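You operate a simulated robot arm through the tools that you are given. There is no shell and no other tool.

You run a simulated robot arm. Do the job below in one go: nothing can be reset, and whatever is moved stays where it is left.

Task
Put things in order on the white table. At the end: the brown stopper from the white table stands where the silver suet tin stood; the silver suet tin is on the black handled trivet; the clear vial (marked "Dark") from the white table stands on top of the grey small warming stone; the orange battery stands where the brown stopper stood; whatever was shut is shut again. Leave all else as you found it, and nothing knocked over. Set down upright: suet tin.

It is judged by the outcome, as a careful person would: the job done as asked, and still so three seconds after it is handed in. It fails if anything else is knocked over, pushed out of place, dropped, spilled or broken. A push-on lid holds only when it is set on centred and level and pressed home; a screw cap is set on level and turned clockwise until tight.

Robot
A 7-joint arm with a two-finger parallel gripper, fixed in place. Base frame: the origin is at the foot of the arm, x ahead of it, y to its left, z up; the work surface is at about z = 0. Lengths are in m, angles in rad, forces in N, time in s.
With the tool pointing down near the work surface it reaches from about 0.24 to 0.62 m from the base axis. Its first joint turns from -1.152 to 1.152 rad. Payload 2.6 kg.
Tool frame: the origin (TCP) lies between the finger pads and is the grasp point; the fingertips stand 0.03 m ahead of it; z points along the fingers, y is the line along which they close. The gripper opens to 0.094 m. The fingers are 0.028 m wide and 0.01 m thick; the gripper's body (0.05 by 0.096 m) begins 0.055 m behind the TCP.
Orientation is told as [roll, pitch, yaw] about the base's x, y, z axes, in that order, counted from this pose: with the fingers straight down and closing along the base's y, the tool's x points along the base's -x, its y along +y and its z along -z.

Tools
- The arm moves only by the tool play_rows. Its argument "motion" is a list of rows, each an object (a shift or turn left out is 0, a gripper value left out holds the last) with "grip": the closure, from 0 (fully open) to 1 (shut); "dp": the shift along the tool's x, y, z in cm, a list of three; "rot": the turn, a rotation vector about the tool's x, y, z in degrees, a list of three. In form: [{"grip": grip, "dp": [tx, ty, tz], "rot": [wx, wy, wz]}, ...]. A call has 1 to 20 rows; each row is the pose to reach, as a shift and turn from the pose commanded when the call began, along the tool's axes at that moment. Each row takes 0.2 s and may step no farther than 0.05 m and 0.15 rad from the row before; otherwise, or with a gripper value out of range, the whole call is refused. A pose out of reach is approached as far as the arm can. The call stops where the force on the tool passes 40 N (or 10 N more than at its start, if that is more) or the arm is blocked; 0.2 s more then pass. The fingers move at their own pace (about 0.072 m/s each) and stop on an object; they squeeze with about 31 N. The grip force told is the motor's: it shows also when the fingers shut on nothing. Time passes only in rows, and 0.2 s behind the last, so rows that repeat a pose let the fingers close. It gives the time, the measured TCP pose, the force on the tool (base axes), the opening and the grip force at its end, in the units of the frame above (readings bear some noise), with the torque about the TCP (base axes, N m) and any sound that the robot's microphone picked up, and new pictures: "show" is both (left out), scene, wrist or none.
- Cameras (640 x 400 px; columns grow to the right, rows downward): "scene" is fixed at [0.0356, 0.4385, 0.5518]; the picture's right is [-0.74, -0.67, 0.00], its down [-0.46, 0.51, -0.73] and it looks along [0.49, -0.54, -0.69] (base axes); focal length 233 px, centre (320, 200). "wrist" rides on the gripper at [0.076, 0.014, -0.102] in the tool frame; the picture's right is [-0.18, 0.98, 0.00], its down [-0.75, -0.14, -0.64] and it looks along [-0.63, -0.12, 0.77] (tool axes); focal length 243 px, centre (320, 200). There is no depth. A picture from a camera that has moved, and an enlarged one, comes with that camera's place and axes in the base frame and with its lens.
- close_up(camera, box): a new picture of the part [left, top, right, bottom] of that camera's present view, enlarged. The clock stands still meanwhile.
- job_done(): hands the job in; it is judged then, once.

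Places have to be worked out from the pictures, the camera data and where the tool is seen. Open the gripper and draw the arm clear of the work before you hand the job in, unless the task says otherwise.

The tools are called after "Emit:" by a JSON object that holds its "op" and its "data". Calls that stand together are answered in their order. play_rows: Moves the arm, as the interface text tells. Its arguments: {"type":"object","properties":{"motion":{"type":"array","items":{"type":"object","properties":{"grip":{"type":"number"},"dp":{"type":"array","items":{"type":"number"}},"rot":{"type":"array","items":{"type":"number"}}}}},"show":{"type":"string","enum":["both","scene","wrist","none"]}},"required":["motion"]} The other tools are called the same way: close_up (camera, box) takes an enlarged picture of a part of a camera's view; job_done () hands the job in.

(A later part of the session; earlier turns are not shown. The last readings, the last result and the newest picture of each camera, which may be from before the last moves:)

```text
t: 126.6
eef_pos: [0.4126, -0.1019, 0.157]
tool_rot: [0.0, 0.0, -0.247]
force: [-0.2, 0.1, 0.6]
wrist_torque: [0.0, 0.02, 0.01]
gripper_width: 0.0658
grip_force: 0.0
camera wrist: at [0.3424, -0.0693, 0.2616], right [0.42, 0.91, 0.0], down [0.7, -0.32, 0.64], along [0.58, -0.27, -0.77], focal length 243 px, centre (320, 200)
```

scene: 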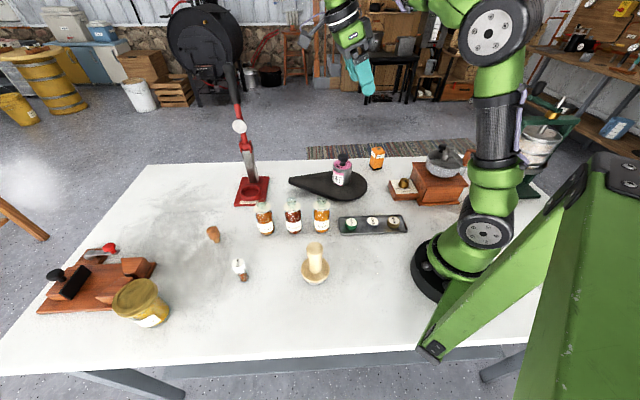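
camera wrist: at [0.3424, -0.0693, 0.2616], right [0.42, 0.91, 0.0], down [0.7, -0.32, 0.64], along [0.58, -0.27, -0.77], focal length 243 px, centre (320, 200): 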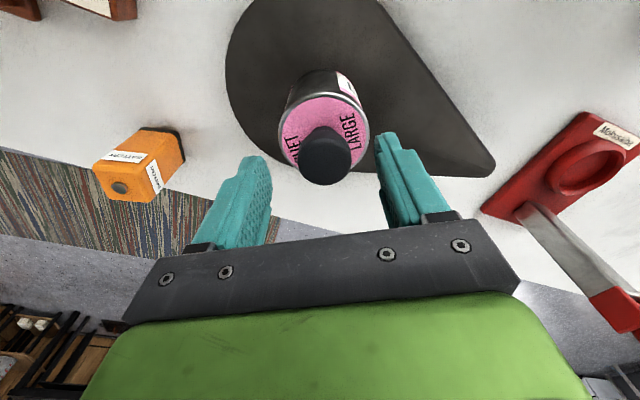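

Centred. I lower to z≈0.131, close on the knob and read the forces before pulling.

Emit:
{"op": "play_rows", "data": {"motion": [{"grip": 0.3, "dp": [-0.2, 0.15, 1.3]}, {"dp": [-0.2, 0.15, 2.6]}, {"grip": 0.6, "dp": [-0.2, 0.15, 2.6]}, {"grip": 0.8, "dp": [-0.2, 0.15, 2.6]}, {"grip": 0.8, "dp": [-0.2, 0.15, 2.6]}], "show": "none"}}

Emit:
{"op": "play_rows", "data": {"motion": [{"grip": 0.8, "dp": [0, 0, -0.4]}, {"dp": [0, 0, -0.8]}, {"dp": [0, 0, -1.2]}, {"dp": [0, 0, -1.2]}]}}

Emit:
{"op": "close_up", "data": {"camera": "scene", "box": [300, 140, 390, 205]}}

```text
t: 127.8
eef_pos: [0.4161, -0.1009, 0.1315]
tool_rot: [-0.001, 0.002, -0.246]
force: [-1.1, 0.4, 0.4]
wrist_torque: [0.01, -0.03, 0.02]
gripper_width: 0.0336
grip_force: 30.3
```

```text
t: 128.8
eef_pos: [0.4151, -0.0996, 0.1458]
tool_rot: [-0.001, 0.001, -0.245]
force: [0.3, -0.3, -2.5]
wrist_torque: [-0.05, -0.03, -0.01]
gripper_width: 0.0333
grip_force: 31.0
camera wrist: at [0.3444, -0.0683, 0.2493], right [0.42, 0.91, 0.0], down [0.7, -0.32, 0.64], along [0.58, -0.27, -0.77], focal length 243 px, centre (320, 200)
```

scene: 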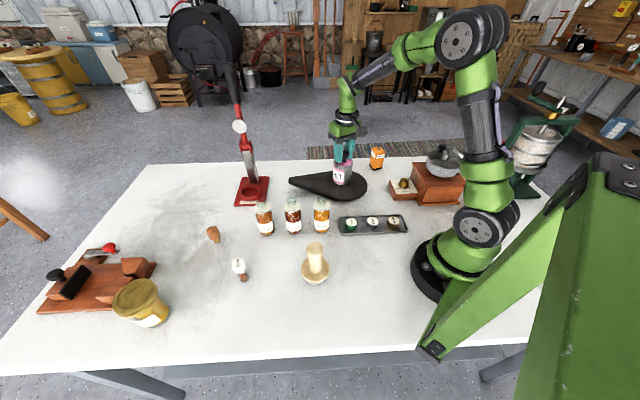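
wrist: 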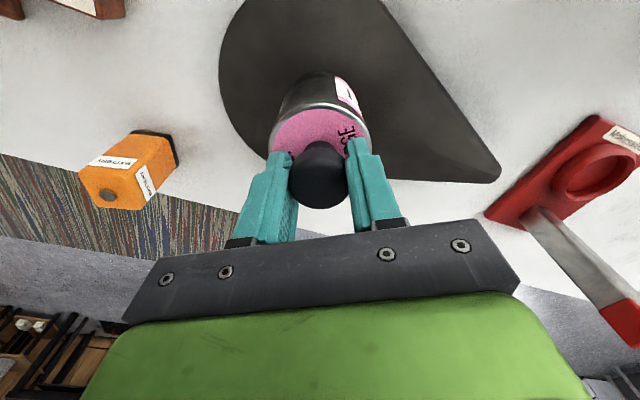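

```text
6.15 times, centred on (345, 172) of scene
camera zoom: at [0.0356, 0.4385, 0.5518], right [-0.74, -0.67, 0.0], down [-0.46, 0.51, -0.73], along [0.49, -0.54, -0.69], focal length 1436 px, centre (166, 369)
```

zoom: 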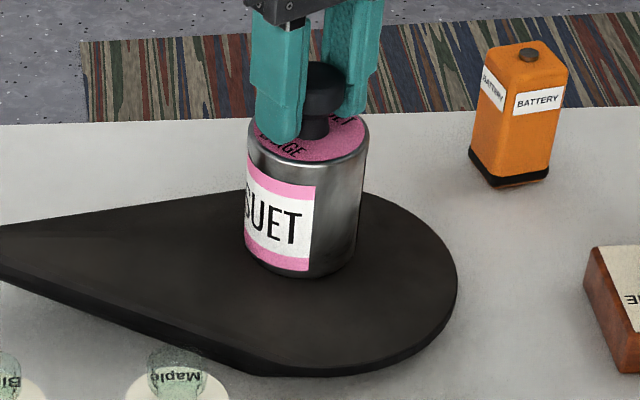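

The whole tin rises with its knob (2.5 N), so the lid is firmly shut. I set the tin back down on the trivet right away.

Emit:
{"op": "play_rows", "data": {"motion": [{"grip": 0.8, "dp": [0, 0, 0.6]}, {"dp": [0, 0, 1.0]}, {"dp": [0, 0, 1.2]}, {"dp": [0, 0, 1.25]}, {"dp": [0, 0, 1.25]}], "show": "none"}}

Emit:
{"op": "close_up", "data": {"camera": "scene", "box": [360, 140, 400, 175]}}

Emit:
{"op": "close_up", "data": {"camera": "scene", "box": [310, 150, 380, 205]}}

```text
t: 130.0
eef_pos: [0.4157, -0.0995, 0.133]
tool_rot: [0.0, 0.002, -0.246]
force: [0.2, -1.0, -2.3]
wrist_torque: [-0.01, 0.01, -0.04]
gripper_width: 0.033
grip_force: 30.7
```

```text
11.43 times, centred on (380, 158) of scene
camera zoom: at [0.0356, 0.4385, 0.5518], right [-0.74, -0.67, 0.0], down [-0.46, 0.51, -0.73], along [0.49, -0.54, -0.69], focal length 2667 px, centre (-366, 686)
```

zoom: 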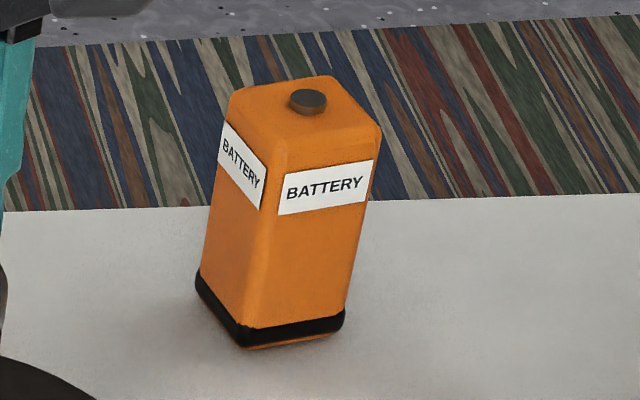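

```text
7.27 times, centred on (345, 178) of scene
camera zoom: at [0.0356, 0.4385, 0.5518], right [-0.74, -0.67, 0.0], down [-0.46, 0.51, -0.73], along [0.49, -0.54, -0.69], focal length 1697 px, centre (138, 364)
```

zoom: 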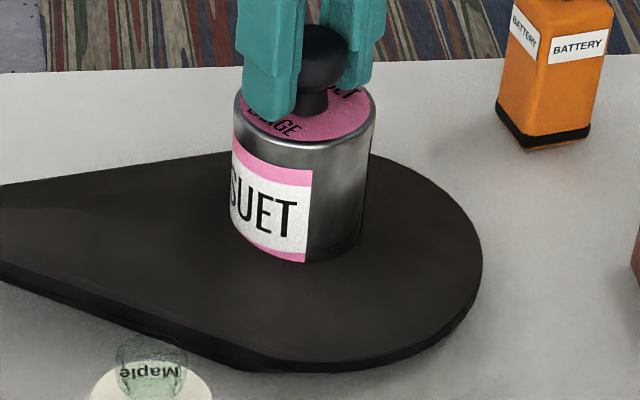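

The battery stands fine. The tin is still just hanging; I lower by fractions of a millimetre to contact.

Emit:
{"op": "play_rows", "data": {"motion": [{"grip": 0.8, "dp": [0, 0, 0.1]}, {"dp": [0, 0, 0.18]}, {"dp": [0, 0, 0.18]}], "show": "none"}}

```text
t: 130.8
eef_pos: [0.4148, -0.1006, 0.1337]
tool_rot: [0.001, -0.003, -0.246]
force: [-4.9, 3.8, 18.8]
wrist_torque: [0.13, 0.35, -0.08]
gripper_width: 0.0332
grip_force: 30.6
```

Contact. I ease off slightly and open slowly, letting the tin settle flat.

Emit:
{"op": "play_rows", "data": {"motion": [{"grip": 0.8, "dp": [0, 0, -0.15]}, {"grip": 0.7, "dp": [0, 0, -0.15]}, {"grip": 0.6, "dp": [0, 0, -0.15]}, {"grip": 0.4, "dp": [0, 0, -0.15]}, {"grip": 0.3, "dp": [0, 0, -0.15]}, {"grip": 0.3, "dp": [0, 0, -2]}, {"dp": [0, 0, -5]}, {"dp": [0, 0, -9]}, {"dp": [0, 0, -13]}, {"dp": [0, 0, -17]}]}}

Emit:
{"op": "close_up", "data": {"camera": "scene", "box": [300, 140, 390, 205]}}

```text
t: 133.0
eef_pos: [0.4154, -0.1005, 0.3029]
tool_rot: [0.001, 0.0, -0.245]
force: [0.9, 0.1, 0.2]
wrist_torque: [0.0, -0.01, 0.02]
gripper_width: 0.0658
grip_force: 0.0
camera wrist: at [0.3446, -0.0682, 0.4057], right [0.42, 0.91, 0.0], down [0.7, -0.32, 0.64], along [0.58, -0.27, -0.77], focal length 243 px, centre (320, 200)
```

scene: 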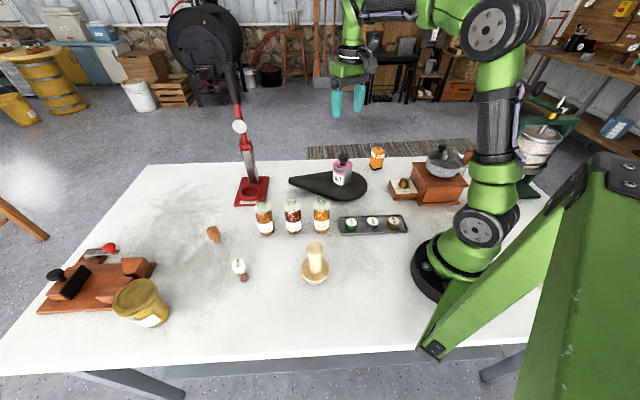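
wrist: 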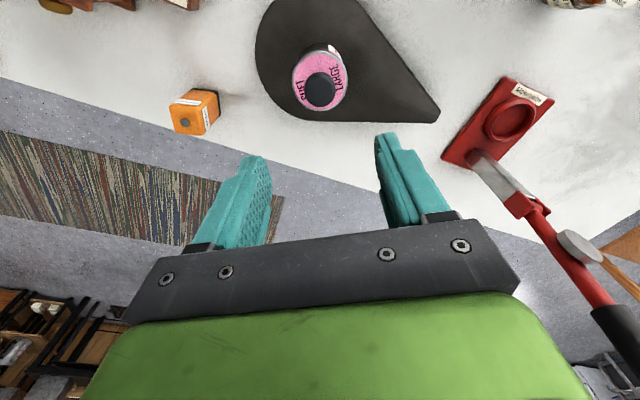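

```text
6.15 times, centred on (345, 172) of scene
camera zoom: at [0.0356, 0.4385, 0.5518], right [-0.74, -0.67, 0.0], down [-0.46, 0.51, -0.73], along [0.49, -0.54, -0.69], focal length 1436 px, centre (166, 369)
```

zoom: 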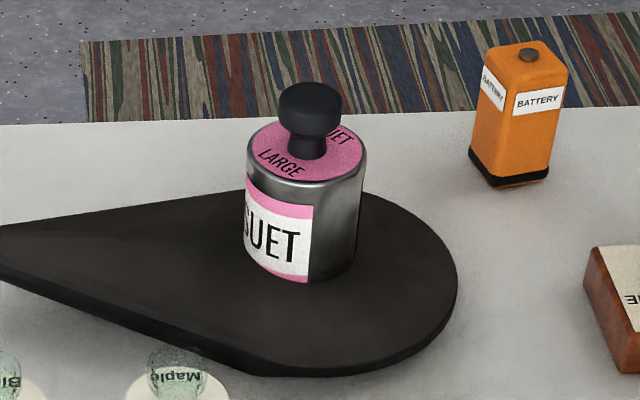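

The tin stands well. Re-checking my geometry, the rear ~3 cm of the drawer floor was never really in view, so I will reopen the drawer and look into its back properly. I move back to its front.

Emit:
{"op": "play_rows", "data": {"motion": [{"grip": 0.45, "dp": [0.94, -4.18, 0], "rot": [0, 0, 5]}, {"dp": [1.88, -8.35, 0], "rot": [0, 0, 10]}, {"dp": [2.8, -12.5, 0], "rot": [0, 0, 15]}, {"dp": [3.75, -16.7, 0], "rot": [0, 0, 20]}, {"dp": [4.7, -20.9, 0], "rot": [0, 0, 25]}, {"dp": [5.63, -25.06, 0], "rot": [0, 0, 30]}], "show": "none"}}

```text
t: 134.4
eef_pos: [0.3006, -0.3305, 0.302]
tool_rot: [0.0, 0.002, -0.77]
force: [-0.2, -0.4, 0.1]
wrist_torque: [-0.01, 0.05, 0.0]
gripper_width: 0.0518
grip_force: 0.0
```

I descend to the standoff in front of the knob with growing tilt (35°), as before.

Emit:
{"op": "play_rows", "data": {"motion": [{"grip": 0.45, "dp": [0.1, -1.2, 3], "rot": [0, 5, 0]}, {"dp": [0.2, -2.4, 6.5], "rot": [0, 10, 0]}, {"dp": [0.4, -3.7, 10], "rot": [0, 15, 0]}, {"dp": [0.5, -4.9, 13.5], "rot": [0, 20, 0]}, {"dp": [0.6, -6.1, 16.5], "rot": [0, 25, 0]}, {"dp": [0.75, -7, 19], "rot": [0, 30, 0]}, {"dp": [0.86, -7.33, 20.75], "rot": [0, 35, 0]}, {"dp": [0.86, -7.33, 20.75], "rot": [0, 35, 0]}], "show": "wrist"}}

```text
t: 136.2
eef_pos: [0.2423, -0.3766, 0.0933]
tool_rot: [-0.001, 0.613, -0.768]
force: [0.5, -0.4, 0.7]
wrist_torque: [0.02, 0.0, 0.0]
gripper_width: 0.0517
grip_force: 0.0
camera wrist: at [0.2499, -0.3639, 0.2222], right [0.79, 0.6, -0.11], down [0.61, -0.79, 0.09], along [-0.03, -0.14, -0.99], focal length 243 px, centre (320, 200)
```

wrist: 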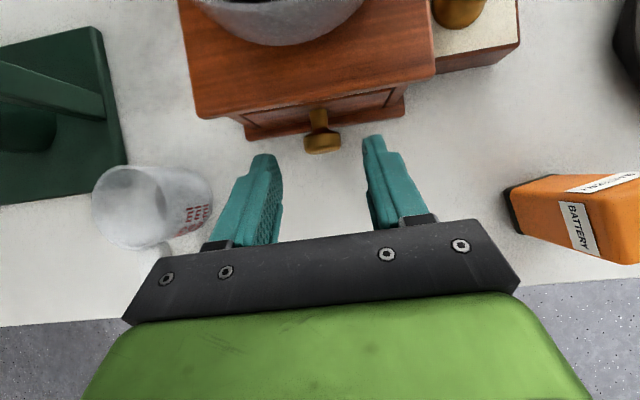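

Same standoff as before. I advance, grip the knob, and pull the drawer out about 8.5 cm.

Emit:
{"op": "play_rows", "data": {"motion": [{"dp": [0, 0.1, 1.7]}, {"dp": [0, 0.1, 3.4]}, {"dp": [0, 0.1, 5.0]}, {"grip": 0.7, "dp": [0, 0.1, 5.0]}, {"grip": 0.95, "dp": [0, 0.1, 5.0]}, {"grip": 0.95, "dp": [0, 0.1, 5.0]}], "show": "none"}}

Emit:
{"op": "play_rows", "data": {"motion": [{"grip": 0.95, "dp": [-0.4, 0, -0.28]}, {"dp": [-1.2, -0.02, -0.85]}, {"dp": [-2.05, -0.05, -1.42]}, {"dp": [-2.87, -0.07, -2]}, {"dp": [-3.7, -0.09, -2.57]}, {"dp": [-4.5, -0.11, -3.14]}, {"dp": [-5.3, -0.14, -3.7]}, {"dp": [-6.1, -0.16, -4.28]}, {"dp": [-6.8, -0.18, -4.75]}], "show": "wrist"}}

```text
t: 137.6
eef_pos: [0.222, -0.3587, 0.0539]
tool_rot: [-0.003, 0.603, -0.764]
force: [23.1, -21.8, -1.4]
wrist_torque: [-1.04, -1.04, -0.1]
gripper_width: 0.0267
grip_force: 45.0
```

```text
t: 139.6
eef_pos: [0.2805, -0.4146, 0.0536]
tool_rot: [0.0, 0.609, -0.77]
force: [1.4, 1.7, 17.6]
wrist_torque: [0.25, 0.09, -0.06]
gripper_width: 0.0268
grip_force: 45.8
camera wrist: at [0.2881, -0.402, 0.182], right [0.79, 0.6, -0.11], down [0.61, -0.79, 0.09], along [-0.03, -0.14, -0.99], focal length 243 px, centre (320, 200)
```

wrist: 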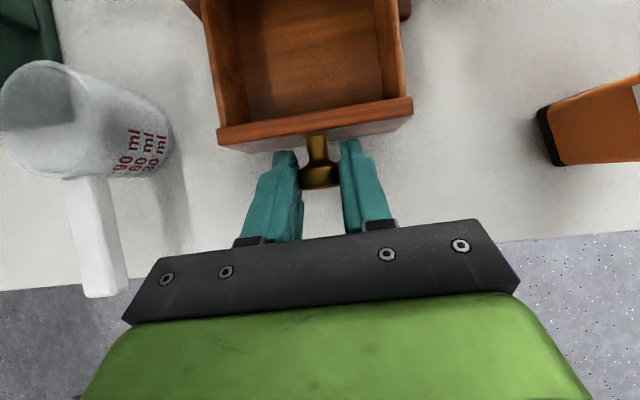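

The drawer is out ~8 cm. I release it and rise vertically, levelling the tool, without touching the drawer.

Emit:
{"op": "play_rows", "data": {"motion": [{"grip": 0.7}, {"grip": 0.4}, {"grip": 0.4}, {"dp": [1.15, 0, -1.64]}, {"dp": [2.3, 0, -3.28], "rot": [0, -5, 0]}, {"dp": [4, 0, -5.7], "rot": [0, -11, 0]}, {"dp": [6.3, 0, -9], "rot": [0, -17, 0]}, {"dp": [8.6, 0, -12.3], "rot": [0, -23, 0]}, {"dp": [10.9, 0, -15.6], "rot": [0, -29, 0]}, {"dp": [12.6, 0, -18], "rot": [0, -35, 0]}], "show": "wrist"}}

```text
t: 141.8
eef_pos: [0.2817, -0.4161, 0.2733]
tool_rot: [0.001, 0.001, -0.768]
force: [0.6, 0.0, 0.4]
wrist_torque: [0.01, 0.04, -0.01]
gripper_width: 0.0564
grip_force: 0.1
camera wrist: at [0.2365, -0.3521, 0.3763], right [0.82, 0.58, 0.0], down [0.44, -0.63, 0.64], along [0.37, -0.52, -0.77], focal length 243 px, centre (320, 200)
```

wrist: 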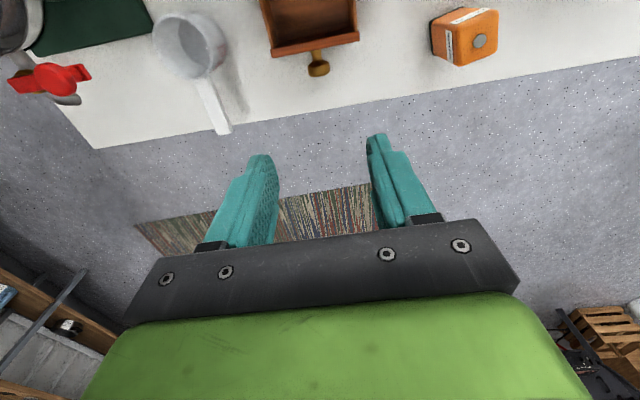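

Now I turn the wrist half round (toward yaw −190°) so that the camera looks back at the open drawer.

Emit:
{"op": "play_rows", "data": {"motion": [{"dp": [0.2, 0.25, 0], "rot": [0, 0, 7.7]}, {"dp": [0.4, 0.5, 0], "rot": [0, 0, 15.4]}, {"dp": [0.6, 0.8, 0], "rot": [0, 0, 23.1]}, {"dp": [0.8, 1, 0], "rot": [0, 0, 30.8]}, {"dp": [1, 1.3, 0], "rot": [0, 0, 38.5]}, {"dp": [1.2, 1.6, 0], "rot": [0, 0, 46.2]}, {"dp": [1.4, 1.9, 0], "rot": [0, 0, 53.9]}, {"dp": [1.6, 2.2, 0], "rot": [0, 0, 61.6]}, {"dp": [1.8, 2.4, 0], "rot": [0, 0, 69.3]}, {"dp": [2, 2.6, 0], "rot": [0, 0, 77]}, {"dp": [2.2, 2.9, 0], "rot": [0, 0, 84.7]}, {"dp": [2.4, 3.2, 0], "rot": [0, 0, 92.4]}, {"dp": [2.6, 3.5, 0], "rot": [0, 0, 100.1]}, {"dp": [2.8, 3.8, 0], "rot": [0, 0, 107.8]}, {"dp": [3, 4, 0], "rot": [0, 0, 115.5]}, {"dp": [3.2, 4.2, 0], "rot": [0, 0, 123.2]}, {"dp": [3.3, 4.4, 0], "rot": [0, 0, 130.9]}, {"dp": [3.4, 4.6, 0], "rot": [0, 0, 138.6]}, {"dp": [3.4, 4.6, 0], "rot": [0, 0, 146]}], "show": "wrist"}}

```text
t: 145.8
eef_pos: [0.2885, -0.3576, 0.2729]
tool_rot: [-0.003, 0.0, 2.964]
force: [-0.2, -0.5, 0.1]
wrist_torque: [-0.02, 0.02, 0.0]
gripper_width: 0.0561
grip_force: 0.1
camera wrist: at [0.3606, -0.3858, 0.3761], right [-0.36, -0.93, 0.0], down [-0.72, 0.27, 0.64], along [-0.6, 0.23, -0.77], focal length 243 px, centre (320, 200)
```

wrist: 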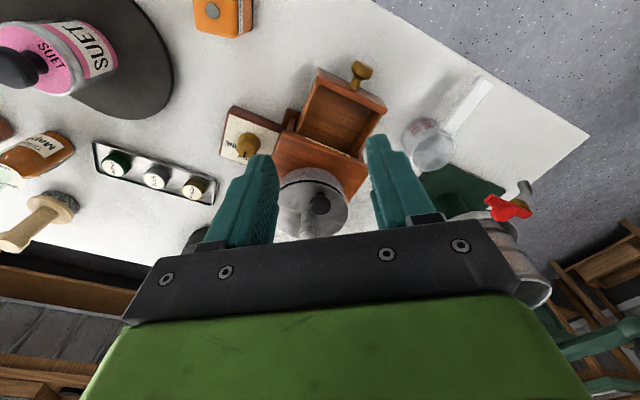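

The view back works. I enlarge the open drawer.

Emit:
{"op": "close_up", "data": {"camera": "wrist", "box": [270, 50, 400, 180]}}

```text
3.08 times, centred on (335, 115) of wrist
camera zoom: at [0.3606, -0.3858, 0.3761], right [-0.36, -0.93, 0.0], down [-0.72, 0.27, 0.64], along [-0.6, 0.23, -0.77], focal length 746 px, centre (274, 462)
```

zoom: 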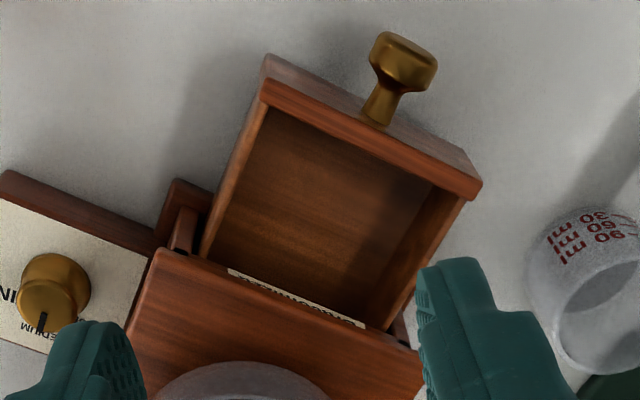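

I go lower for a flatter look into the drawer's back, keeping clear of the drawer and battery.

Emit:
{"op": "play_rows", "data": {"motion": [{"dp": [0.4, 0.3, 4], "rot": [0, -3, 0]}, {"dp": [0.8, 0.6, 8], "rot": [0, -6, 0]}, {"dp": [1.1, 0.8, 12], "rot": [0, -9, 0]}, {"dp": [1.35, 1, 15], "rot": [0, -12, 0]}, {"dp": [1.35, 1, 15], "rot": [0, -14, 0]}], "show": "wrist"}}

Emit:
{"op": "close_up", "data": {"camera": "wrist", "box": [240, 50, 420, 240]}}

```text
t: 147.0
eef_pos: [0.301, -0.3695, 0.1227]
tool_rot: [-0.001, -0.247, 2.964]
force: [-0.1, 0.0, 0.0]
wrist_torque: [-0.01, 0.04, 0.01]
gripper_width: 0.0564
grip_force: 0.1
camera wrist: at [0.3949, -0.4015, 0.2039], right [-0.35, -0.94, 0.04], down [-0.54, 0.24, 0.81], along [-0.77, 0.26, -0.59], focal length 243 px, centre (320, 200)
```

wrist: 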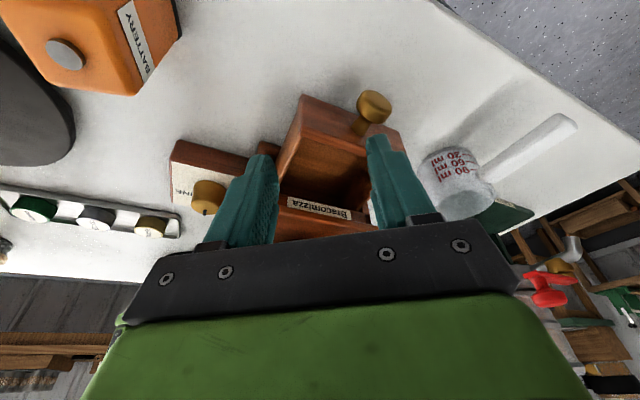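

```text
2.11 times, centred on (330, 145) of wrist
camera zoom: at [0.3949, -0.4015, 0.2039], right [-0.35, -0.94, 0.04], down [-0.54, 0.24, 0.81], along [-0.77, 0.26, -0.59], focal length 511 px, centre (299, 316)
```

zoom: 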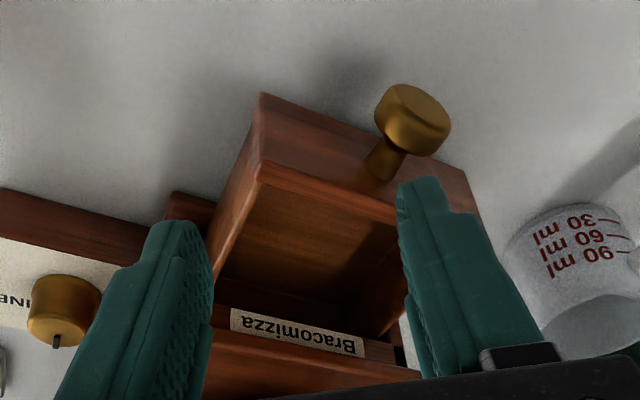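

The drawer is definitely empty. I will shut it by pushing the knob's end with closed fingers: first I level, close the fingers and move outside the knob.

Emit:
{"op": "play_rows", "data": {"motion": [{"grip": 0.6, "dp": [0.05, 1, -2.5], "rot": [0, 4, 0]}, {"grip": 1, "dp": [0.1, 3.2, -3.8], "rot": [0, 9, 0]}, {"grip": 1, "dp": [0.16, 6.45, -3.86], "rot": [0, 14.2, 0]}, {"grip": 1, "dp": [0.16, 6.45, -3.86], "rot": [0, 14.2, 0]}], "show": "wrist"}}

```text
t: 148.0
eef_pos: [0.2999, -0.4365, 0.1596]
tool_rot: [0.0, 0.003, 2.968]
force: [0.0, -0.6, 0.4]
wrist_torque: [-0.03, -0.01, 0.0]
gripper_width: 0.0001
grip_force: 30.9
camera wrist: at [0.3718, -0.463, 0.2639], right [-0.35, -0.94, 0.0], down [-0.72, 0.27, 0.64], along [-0.6, 0.23, -0.77], focal length 243 px, centre (320, 200)
```

wrist: 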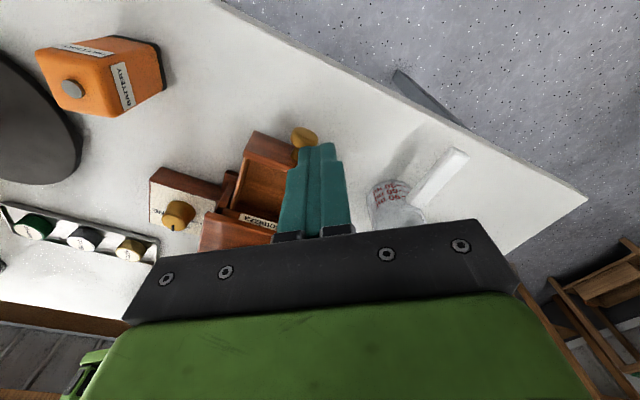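

The knob end is at n≈0.50; my fingers are just outside it. I step out a little, lower beside the knob and push inward gradually.

Emit:
{"op": "play_rows", "data": {"motion": [{"grip": 1, "dp": [0.58, 0.4, 2]}, {"dp": [0.58, 0.4, 5]}, {"dp": [0.58, 0.4, 8.5]}, {"dp": [0.58, 0.4, 11.2]}, {"dp": [-0.24, -0.17, 11.2]}, {"dp": [-1.06, -0.75, 11.2]}, {"dp": [-1.88, -1.32, 11.2]}, {"dp": [-2.7, -1.9, 11.2]}, {"dp": [-3.5, -2.47, 11.2]}, {"dp": [-4.3, -3.0, 11.2]}], "show": "wrist"}}

```text
t: 150.2
eef_pos: [0.2623, -0.3984, 0.0483]
tool_rot: [-0.001, 0.004, 2.966]
force: [0.7, 0.2, -0.3]
wrist_torque: [-0.01, 0.0, -0.03]
gripper_width: 0.0
grip_force: 31.2
camera wrist: at [0.3346, -0.4261, 0.1514], right [-0.35, -0.94, 0.0], down [-0.72, 0.27, 0.64], along [-0.6, 0.23, -0.77], focal length 243 px, centre (320, 200)
```

wrist: 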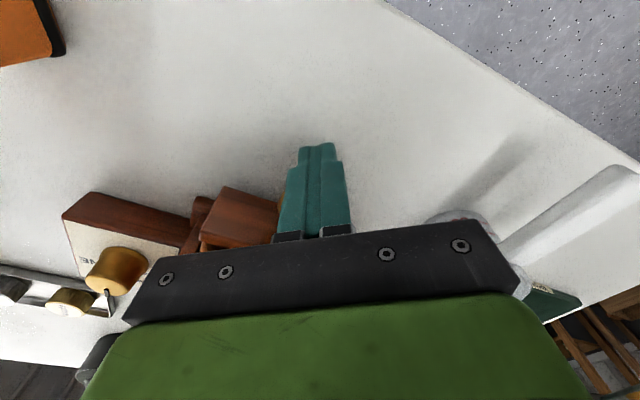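

It closes easily. I push the remaining ~3.4 cm more slowly.

Emit:
{"op": "play_rows", "data": {"motion": [{"grip": 1, "dp": [-0.5, -0.35, 0]}, {"dp": [-1.0, -0.7, 0]}, {"dp": [-1.5, -1.05, 0]}, {"dp": [-1.9, -1.33, 0]}, {"dp": [-2.2, -1.54, 0]}, {"dp": [-2.4, -1.68, 0]}, {"dp": [-2.6, -1.82, 0]}], "show": "wrist"}}

```text
t: 151.8
eef_pos: [0.2404, -0.3768, 0.0474]
tool_rot: [-0.002, 0.002, 2.965]
force: [0.2, -0.4, 0.3]
wrist_torque: [-0.02, 0.02, -0.01]
gripper_width: 0.0001
grip_force: 31.0
camera wrist: at [0.312, -0.4037, 0.1511], right [-0.35, -0.94, 0.0], down [-0.72, 0.27, 0.64], along [-0.6, 0.23, -0.77], focal length 243 px, centre (320, 200)
```

wrist: 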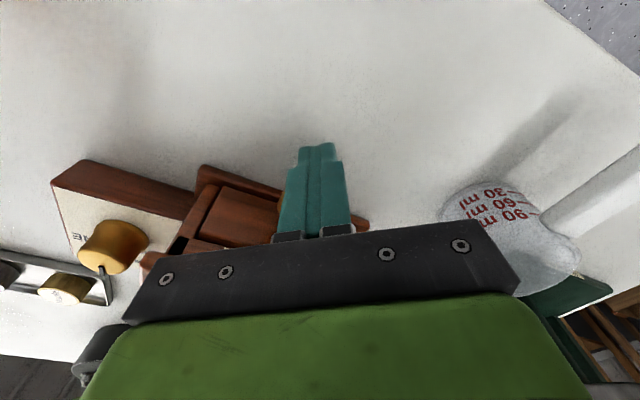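

Nearly shut. I continue in 2 mm steps until the stop is felt.

Emit:
{"op": "play_rows", "data": {"motion": [{"grip": 1, "dp": [-0.16, -0.11, 0]}, {"dp": [-0.32, -0.23, 0]}, {"dp": [-0.48, -0.34, 0]}, {"dp": [-0.64, -0.45, 0]}], "show": "wrist"}}

Emit:
{"op": "close_up", "data": {"camera": "wrist", "box": [140, 120, 400, 260]}}

```text
t: 152.8
eef_pos: [0.2359, -0.372, 0.0489]
tool_rot: [0.009, 0.008, 2.969]
force: [19.4, -27.8, -11.0]
wrist_torque: [-0.27, -0.19, 0.05]
gripper_width: 0.0
grip_force: 31.4
camera wrist: at [0.3085, -0.399, 0.1526], right [-0.35, -0.94, 0.0], down [-0.72, 0.27, 0.63], along [-0.6, 0.22, -0.77], focal length 243 px, centre (320, 200)
```

wrist: 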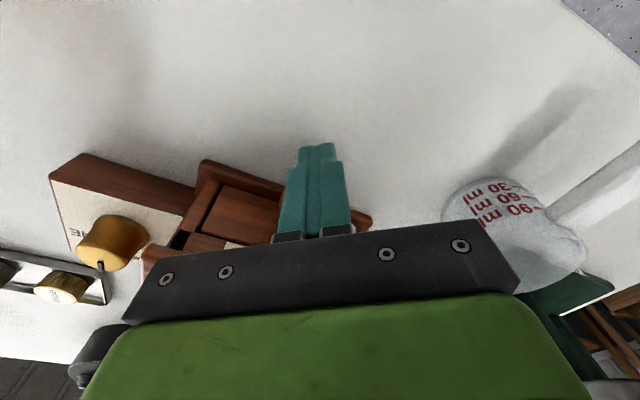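

```text
2.46 times, centred on (270, 190) of wrist
camera zoom: at [0.3085, -0.399, 0.1526], right [-0.35, -0.94, 0.0], down [-0.72, 0.27, 0.63], along [-0.6, 0.22, -0.77], focal length 597 px, centre (443, 225)
```

zoom: 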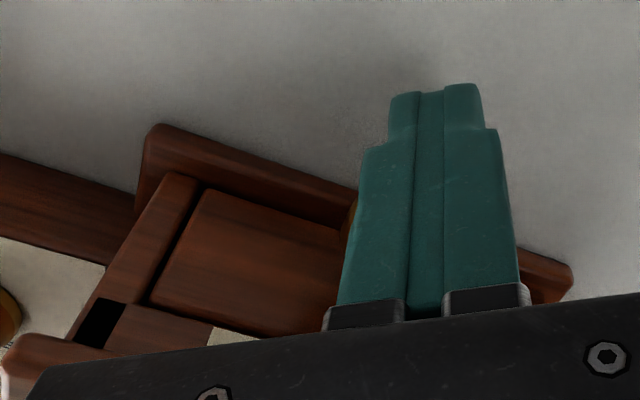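

The drawer is flush and against its stop (about 34 N). I back off, rise, and take a close look at the hopper lid from this side.

Emit:
{"op": "play_rows", "data": {"motion": [{"grip": 1, "dp": [1.2, 0.85, 0]}, {"dp": [3.0, 2.1, 0]}, {"dp": [3.5, 2.5, -3]}, {"dp": [3.5, 2.5, -7.5]}, {"dp": [3.5, 2.5, -12]}, {"dp": [3.5, 2.5, -16]}, {"dp": [3.5, 2.5, -19]}]}}

Emit:
{"op": "close_up", "data": {"camera": "wrist", "box": [200, 60, 440, 240]}}

Emit:
{"op": "close_up", "data": {"camera": "scene", "box": [380, 140, 480, 215]}}

```text
t: 154.4
eef_pos: [0.2648, -0.4003, 0.238]
tool_rot: [0.0, 0.004, 2.965]
force: [-0.5, -0.3, -0.4]
wrist_torque: [0.02, -0.02, 0.03]
gripper_width: 0.0002
grip_force: 30.8
camera wrist: at [0.3365, -0.4284, 0.3415], right [-0.35, -0.94, 0.0], down [-0.72, 0.27, 0.64], along [-0.6, 0.23, -0.77], focal length 243 px, centre (320, 200)
```

scene: 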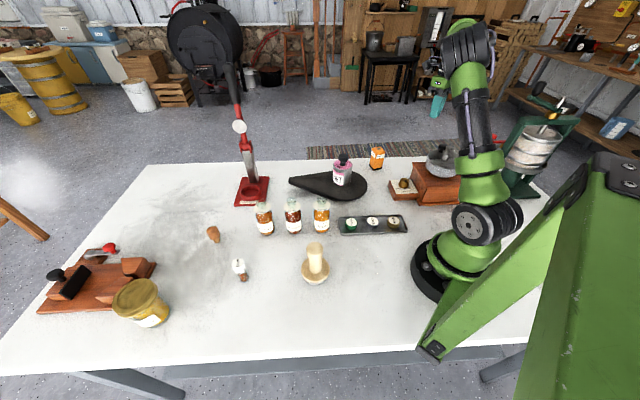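
wrist: 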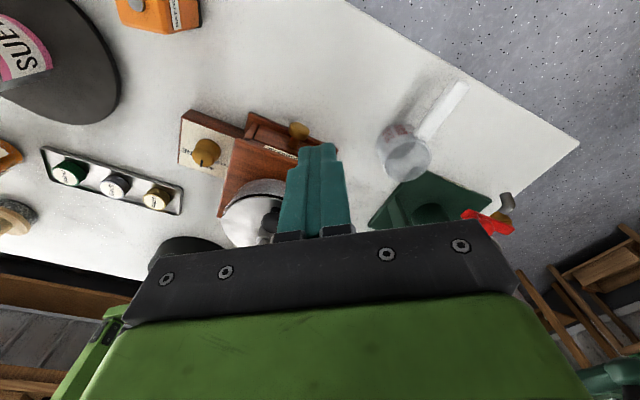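

```text
2.22 times, centred on (320, 150) of wrist
camera zoom: at [0.3365, -0.4284, 0.3415], right [-0.35, -0.94, 0.0], down [-0.72, 0.27, 0.64], along [-0.6, 0.23, -0.77], focal length 539 px, centre (320, 311)
```

zoom: 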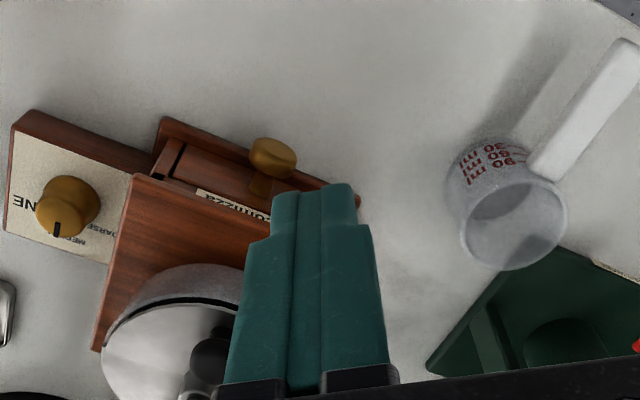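

```text
5.33 times, centred on (430, 178) of scene
camera zoom: at [0.0356, 0.4385, 0.5518], right [-0.74, -0.67, 0.0], down [-0.46, 0.51, -0.73], along [0.49, -0.54, -0.69], focal length 1245 px, centre (-267, 320)
```

zoom: 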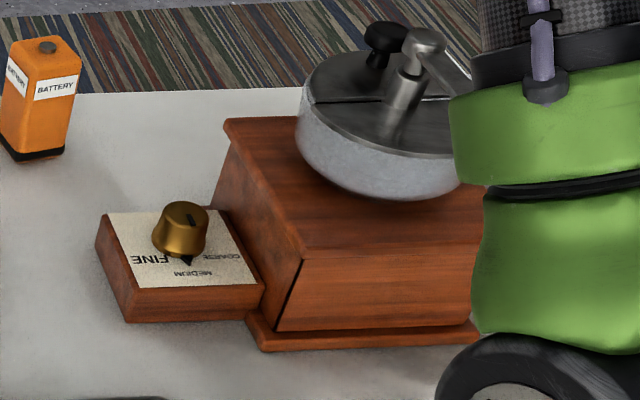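

The drawer is shut. The only closed compartment left within reach is the mill's hopper with its black-knobbed flap (knob ≈(0.191,−0.319,0.165)). I position above it with the camera looking inward from outside.

Emit:
{"op": "play_rows", "data": {"motion": [{"grip": 0.5, "dp": [-2.2, -1.7, 0]}, {"dp": [-4.4, -3.4, 0]}, {"dp": [-6.5, -5, 0]}, {"dp": [-8.68, -6.71, 0]}, {"dp": [-8.68, -6.71, 0]}], "show": "wrist"}}

Emit:
{"op": "close_up", "data": {"camera": "wrist", "box": [220, 80, 420, 230]}}

```text
t: 155.6
eef_pos: [0.1906, -0.3206, 0.2361]
tool_rot: [0.0, 0.002, 2.966]
force: [0.2, 0.0, 0.1]
wrist_torque: [0.03, -0.01, 0.0]
gripper_width: 0.0469
grip_force: 0.0
camera wrist: at [0.263, -0.3477, 0.3405], right [-0.35, -0.94, 0.0], down [-0.72, 0.27, 0.64], along [-0.6, 0.23, -0.77], focal length 243 px, centre (320, 200)
```

wrist: 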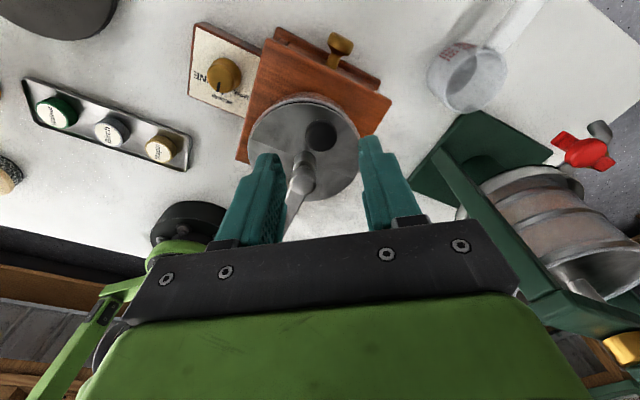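

```text
2.67 times, centred on (320, 155) of wrist
camera zoom: at [0.263, -0.3477, 0.3405], right [-0.35, -0.94, 0.0], down [-0.72, 0.27, 0.64], along [-0.6, 0.23, -0.77], focal length 647 px, centre (320, 320)
```

zoom: 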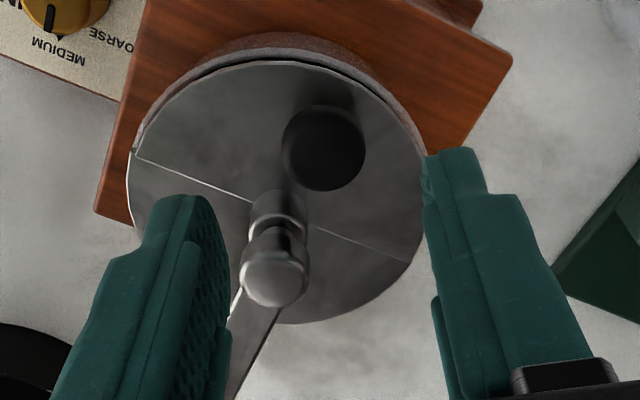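

The flap is a separate half-disc with a knob. To keep the fingers clear of the crank shaft, I try turning a further 35° so that they close along the seam direction.

Emit:
{"op": "play_rows", "data": {"motion": [{"rot": [0, 0, 7]}, {"rot": [0, 0, 14]}, {"rot": [0, 0, 21]}, {"rot": [0, 0, 28]}, {"rot": [0, 0, 35]}, {"rot": [0, 0, 35]}], "show": "wrist"}}

Emit:
{"op": "close_up", "data": {"camera": "wrist", "box": [220, 80, 420, 230]}}

```text
t: 157.0
eef_pos: [0.1909, -0.3204, 0.2377]
tool_rot: [0.0, 0.001, 2.353]
force: [-0.3, -0.4, -0.3]
wrist_torque: [0.0, 0.0, 0.0]
gripper_width: 0.0475
grip_force: 0.0
camera wrist: at [0.2336, -0.3844, 0.341], right [-0.83, -0.56, 0.0], down [-0.43, 0.63, 0.64], along [-0.36, 0.53, -0.77], focal length 243 px, centre (320, 200)
```

wrist: 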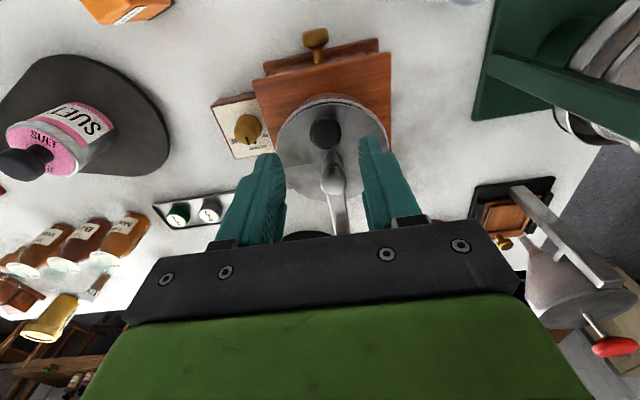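

```text
2.67 times, centred on (320, 155) of wrist
camera zoom: at [0.2336, -0.3844, 0.341], right [-0.83, -0.56, 0.0], down [-0.43, 0.63, 0.64], along [-0.36, 0.53, -0.77], focal length 647 px, centre (320, 320)
```

zoom: 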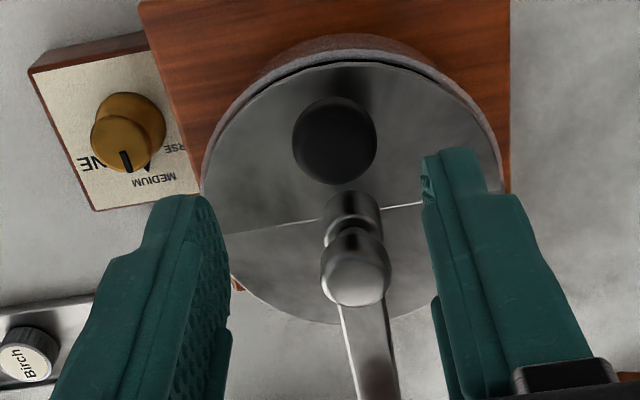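

That yaw works (134.8°). The knob is at ≈(0.187,−0.321). I open to ~5 cm and lower carefully to about z=0.185.

Emit:
{"op": "play_rows", "data": {"motion": [{"grip": 0.5, "dp": [-0.2, 0.32, 2]}, {"dp": [-0.2, 0.32, 4]}, {"dp": [-0.2, 0.32, 5]}, {"dp": [-0.2, 0.32, 5]}], "show": "wrist"}}

Emit:
{"op": "close_up", "data": {"camera": "wrist", "box": [220, 80, 420, 230]}}

Emit:
{"op": "close_up", "data": {"camera": "scene", "box": [400, 100, 500, 180]}}

```text
t: 158.0
eef_pos: [0.1878, -0.3207, 0.1879]
tool_rot: [-0.002, 0.003, 2.356]
force: [-0.8, 0.0, -0.4]
wrist_torque: [0.0, -0.02, 0.0]
gripper_width: 0.0471
grip_force: 0.1
camera wrist: at [0.2305, -0.3854, 0.2912], right [-0.83, -0.56, 0.0], down [-0.43, 0.63, 0.64], along [-0.36, 0.53, -0.77], focal length 243 px, centre (320, 200)
```

wrist: 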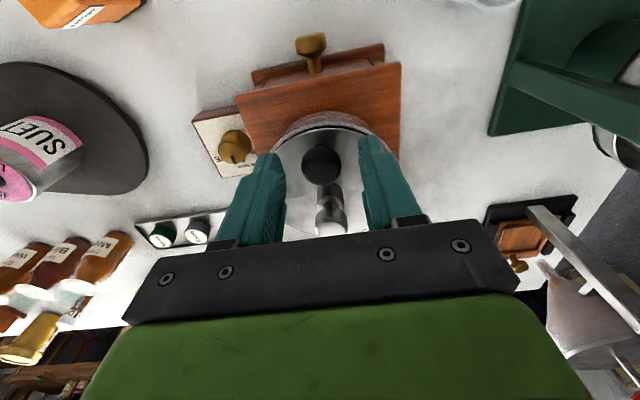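

```text
2.67 times, centred on (320, 155) of wrist
camera zoom: at [0.2305, -0.3854, 0.2912], right [-0.83, -0.56, 0.0], down [-0.43, 0.63, 0.64], along [-0.36, 0.53, -0.77], focal length 647 px, centre (320, 320)
```

zoom: 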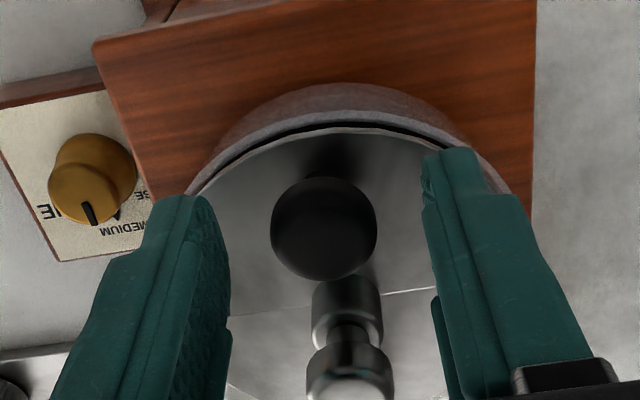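

```text
5.00 times, centred on (450, 140) of scene
camera zoom: at [0.0356, 0.4385, 0.5518], right [-0.74, -0.67, 0.0], down [-0.46, 0.51, -0.73], along [0.49, -0.54, -0.69], focal length 1167 px, centre (-330, 500)
```

zoom: 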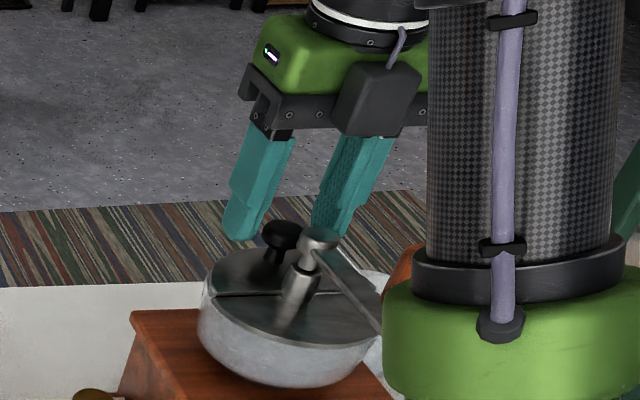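

The fingertips are around the knob's top. I lower 8 mm more, close gently, and try lifting it 1 cm while watching the force.

Emit:
{"op": "play_rows", "data": {"motion": [{"grip": 0.5, "dp": [0.1, 0, 0.4]}, {"dp": [0.1, 0, 0.8]}, {"grip": 0.7, "dp": [0.1, 0, 0.8]}, {"grip": 0.85, "dp": [0.1, 0, 0.8]}, {"grip": 0.85, "dp": [0.1, 0, 0.8]}, {"grip": 0.85, "dp": [0.1, 0, 0.8]}], "show": "none"}}

Emit:
{"op": "play_rows", "data": {"motion": [{"grip": 0.85, "dp": [0, 0, -0.2]}, {"dp": [0, 0, -0.4]}, {"dp": [0, 0, -0.6]}, {"dp": [-0.1, 0, -0.9]}]}}

Emit:
{"op": "close_up", "data": {"camera": "scene", "box": [400, 100, 500, 180]}}

```text
t: 159.4
eef_pos: [0.1878, -0.3224, 0.1796]
tool_rot: [-0.004, 0.002, 2.355]
force: [0.6, -0.6, -4.2]
wrist_torque: [-0.09, -0.06, -0.02]
gripper_width: 0.0241
grip_force: 45.4
```

```text
t: 160.4
eef_pos: [0.1876, -0.3206, 0.1892]
tool_rot: [-0.003, 0.0, 2.355]
force: [5.9, -0.1, -29.4]
wrist_torque: [-0.07, -0.18, -0.08]
gripper_width: 0.0242
grip_force: 45.2
camera wrist: at [0.2304, -0.385, 0.2914], right [-0.83, -0.56, 0.0], down [-0.43, 0.63, 0.64], along [-0.36, 0.53, -0.77], focal length 243 px, centre (320, 200)
```

scene: 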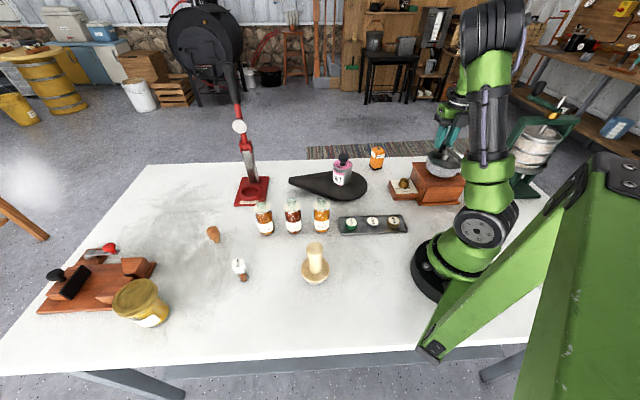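
wrist: 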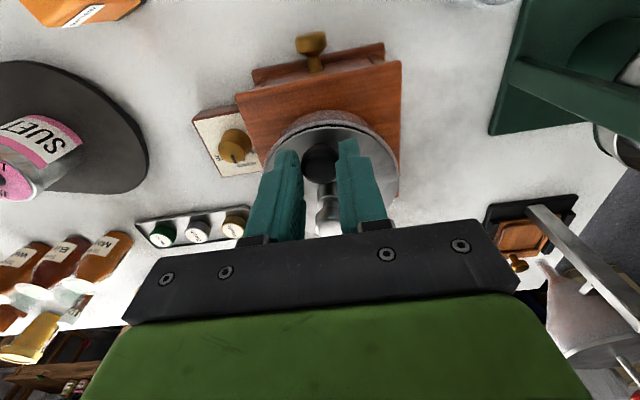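

```text
5.00 times, centred on (450, 140) of scene
camera zoom: at [0.0357, 0.4384, 0.5519], right [-0.74, -0.67, 0.0], down [-0.46, 0.51, -0.73], along [0.49, -0.54, -0.69], focal length 1167 px, centre (-330, 500)
```

zoom: 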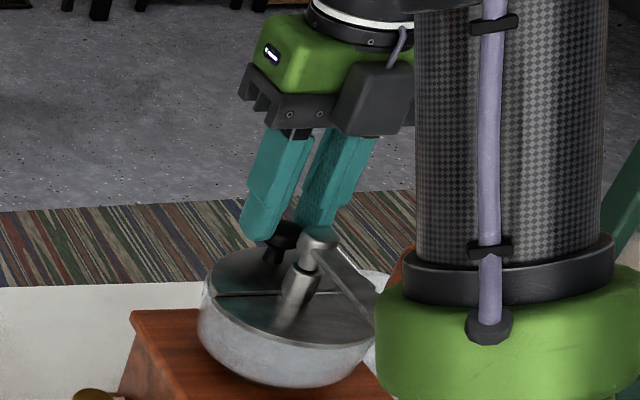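

The flap does not move (29 N and the knob stays put): it is fixed. I release at once and retreat upward.

Emit:
{"op": "play_rows", "data": {"motion": [{"grip": 0.85, "dp": [0, 0, 0.7]}, {"grip": 0.6, "dp": [0, 0, 0.7]}, {"grip": 0.4, "dp": [0, 0, 0.7]}, {"grip": 0.4, "dp": [0, 0, -3]}, {"dp": [0, 0, -7]}, {"dp": [0, 0, -11]}, {"dp": [0, 0, -15]}, {"dp": [0, 0, -19]}]}}

Emit:
{"op": "close_up", "data": {"camera": "scene", "box": [360, 140, 480, 215]}}

```text
t: 162.2
eef_pos: [0.1869, -0.322, 0.379]
tool_rot: [-0.003, 0.001, 2.356]
force: [-0.3, 1.4, -0.4]
wrist_torque: [-0.04, 0.03, 0.02]
gripper_width: 0.0564
grip_force: 0.0
camera wrist: at [0.2304, -0.3852, 0.4826], right [-0.83, -0.56, 0.0], down [-0.43, 0.63, 0.64], along [-0.36, 0.53, -0.77], focal length 243 px, centre (320, 200)
```

scene: 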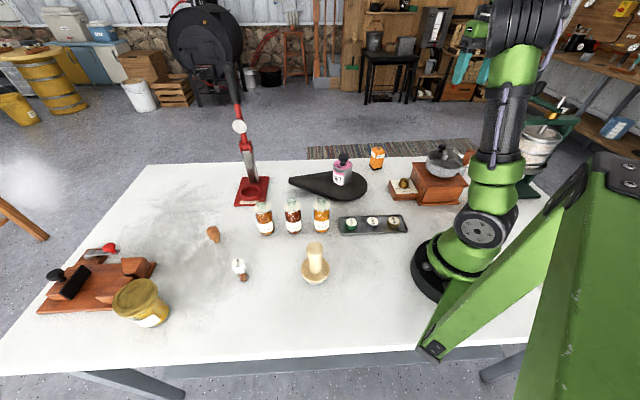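
wrist: 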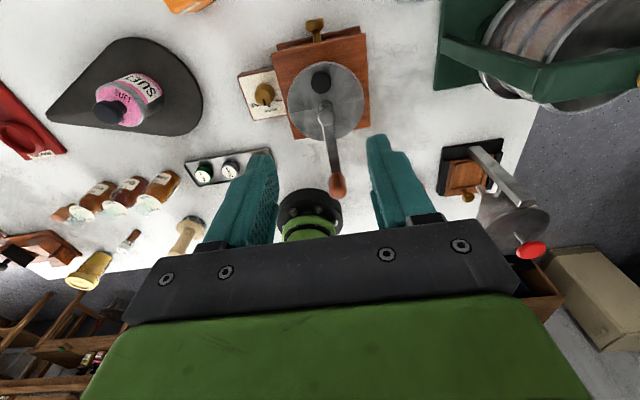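

```text
5.33 times, centred on (420, 178) of scene
camera zoom: at [0.0356, 0.4385, 0.5518], right [-0.74, -0.67, 0.0], down [-0.46, 0.51, -0.73], along [0.49, -0.54, -0.69], focal length 1245 px, centre (-213, 320)
```

zoom: 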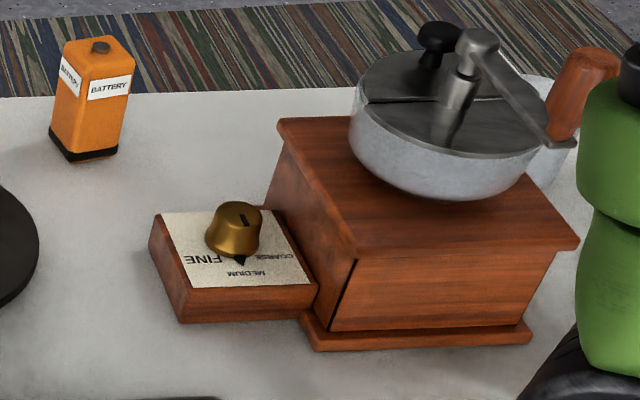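

The mill is unchanged. This viewpoint from the far side is useful: I enlarge several parts, including the device on the right with a small wooden drawer.

Emit:
{"op": "close_up", "data": {"camera": "wrist", "box": [420, 120, 580, 270]}}

Emit:
{"op": "close_up", "data": {"camera": "wrist", "box": [0, 20, 220, 180]}}

Emit:
{"op": "close_up", "data": {"camera": "wrist", "box": [0, 150, 240, 300]}}

Emit:
{"op": "close_up", "data": {"camera": "wrist", "box": [240, 120, 480, 240]}}

```text
2.67 times, centred on (500, 195) of wrist
camera zoom: at [0.2304, -0.3852, 0.4826], right [-0.83, -0.56, 0.0], down [-0.43, 0.63, 0.64], along [-0.36, 0.53, -0.77], focal length 647 px, centre (-160, 213)
```

zoom: 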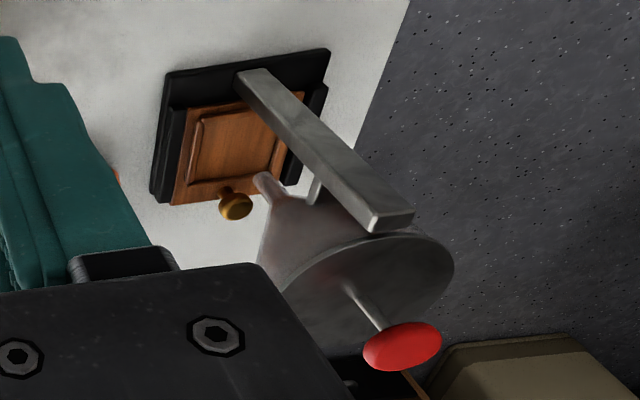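

```text
2.50 times, centred on (110, 100) of wrist
camera zoom: at [0.2304, -0.3852, 0.4826], right [-0.83, -0.56, 0.0], down [-0.43, 0.63, 0.64], along [-0.36, 0.53, -0.77], focal length 606 px, centre (845, 450)
```

zoom: 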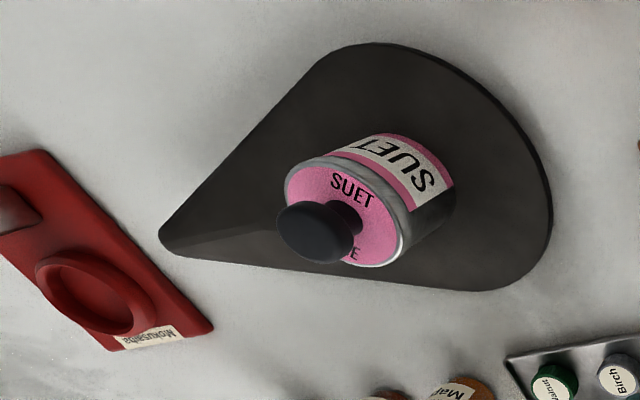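

```text
2.67 times, centred on (120, 225) of wrist
camera zoom: at [0.2304, -0.3852, 0.4826], right [-0.83, -0.56, 0.0], down [-0.43, 0.63, 0.64], along [-0.36, 0.53, -0.77], focal length 647 px, centre (853, 133)
```

zoom: 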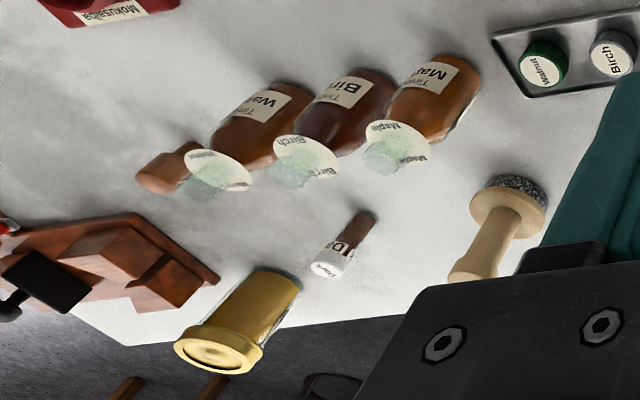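

```text
2.67 times, centred on (360, 180) of wrist
camera zoom: at [0.2304, -0.3852, 0.4826], right [-0.83, -0.56, 0.0], down [-0.43, 0.63, 0.64], along [-0.36, 0.53, -0.77], focal length 647 px, centre (213, 253)
```

zoom: 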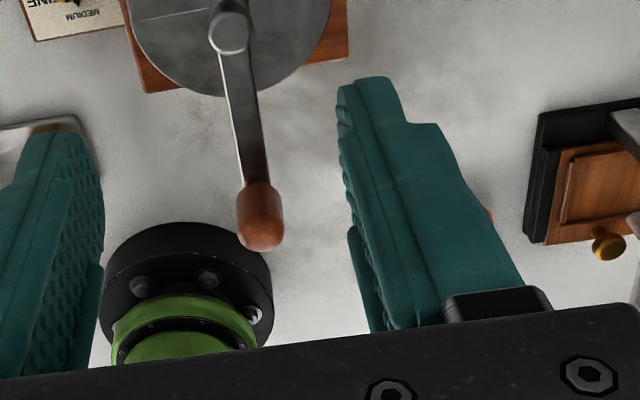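

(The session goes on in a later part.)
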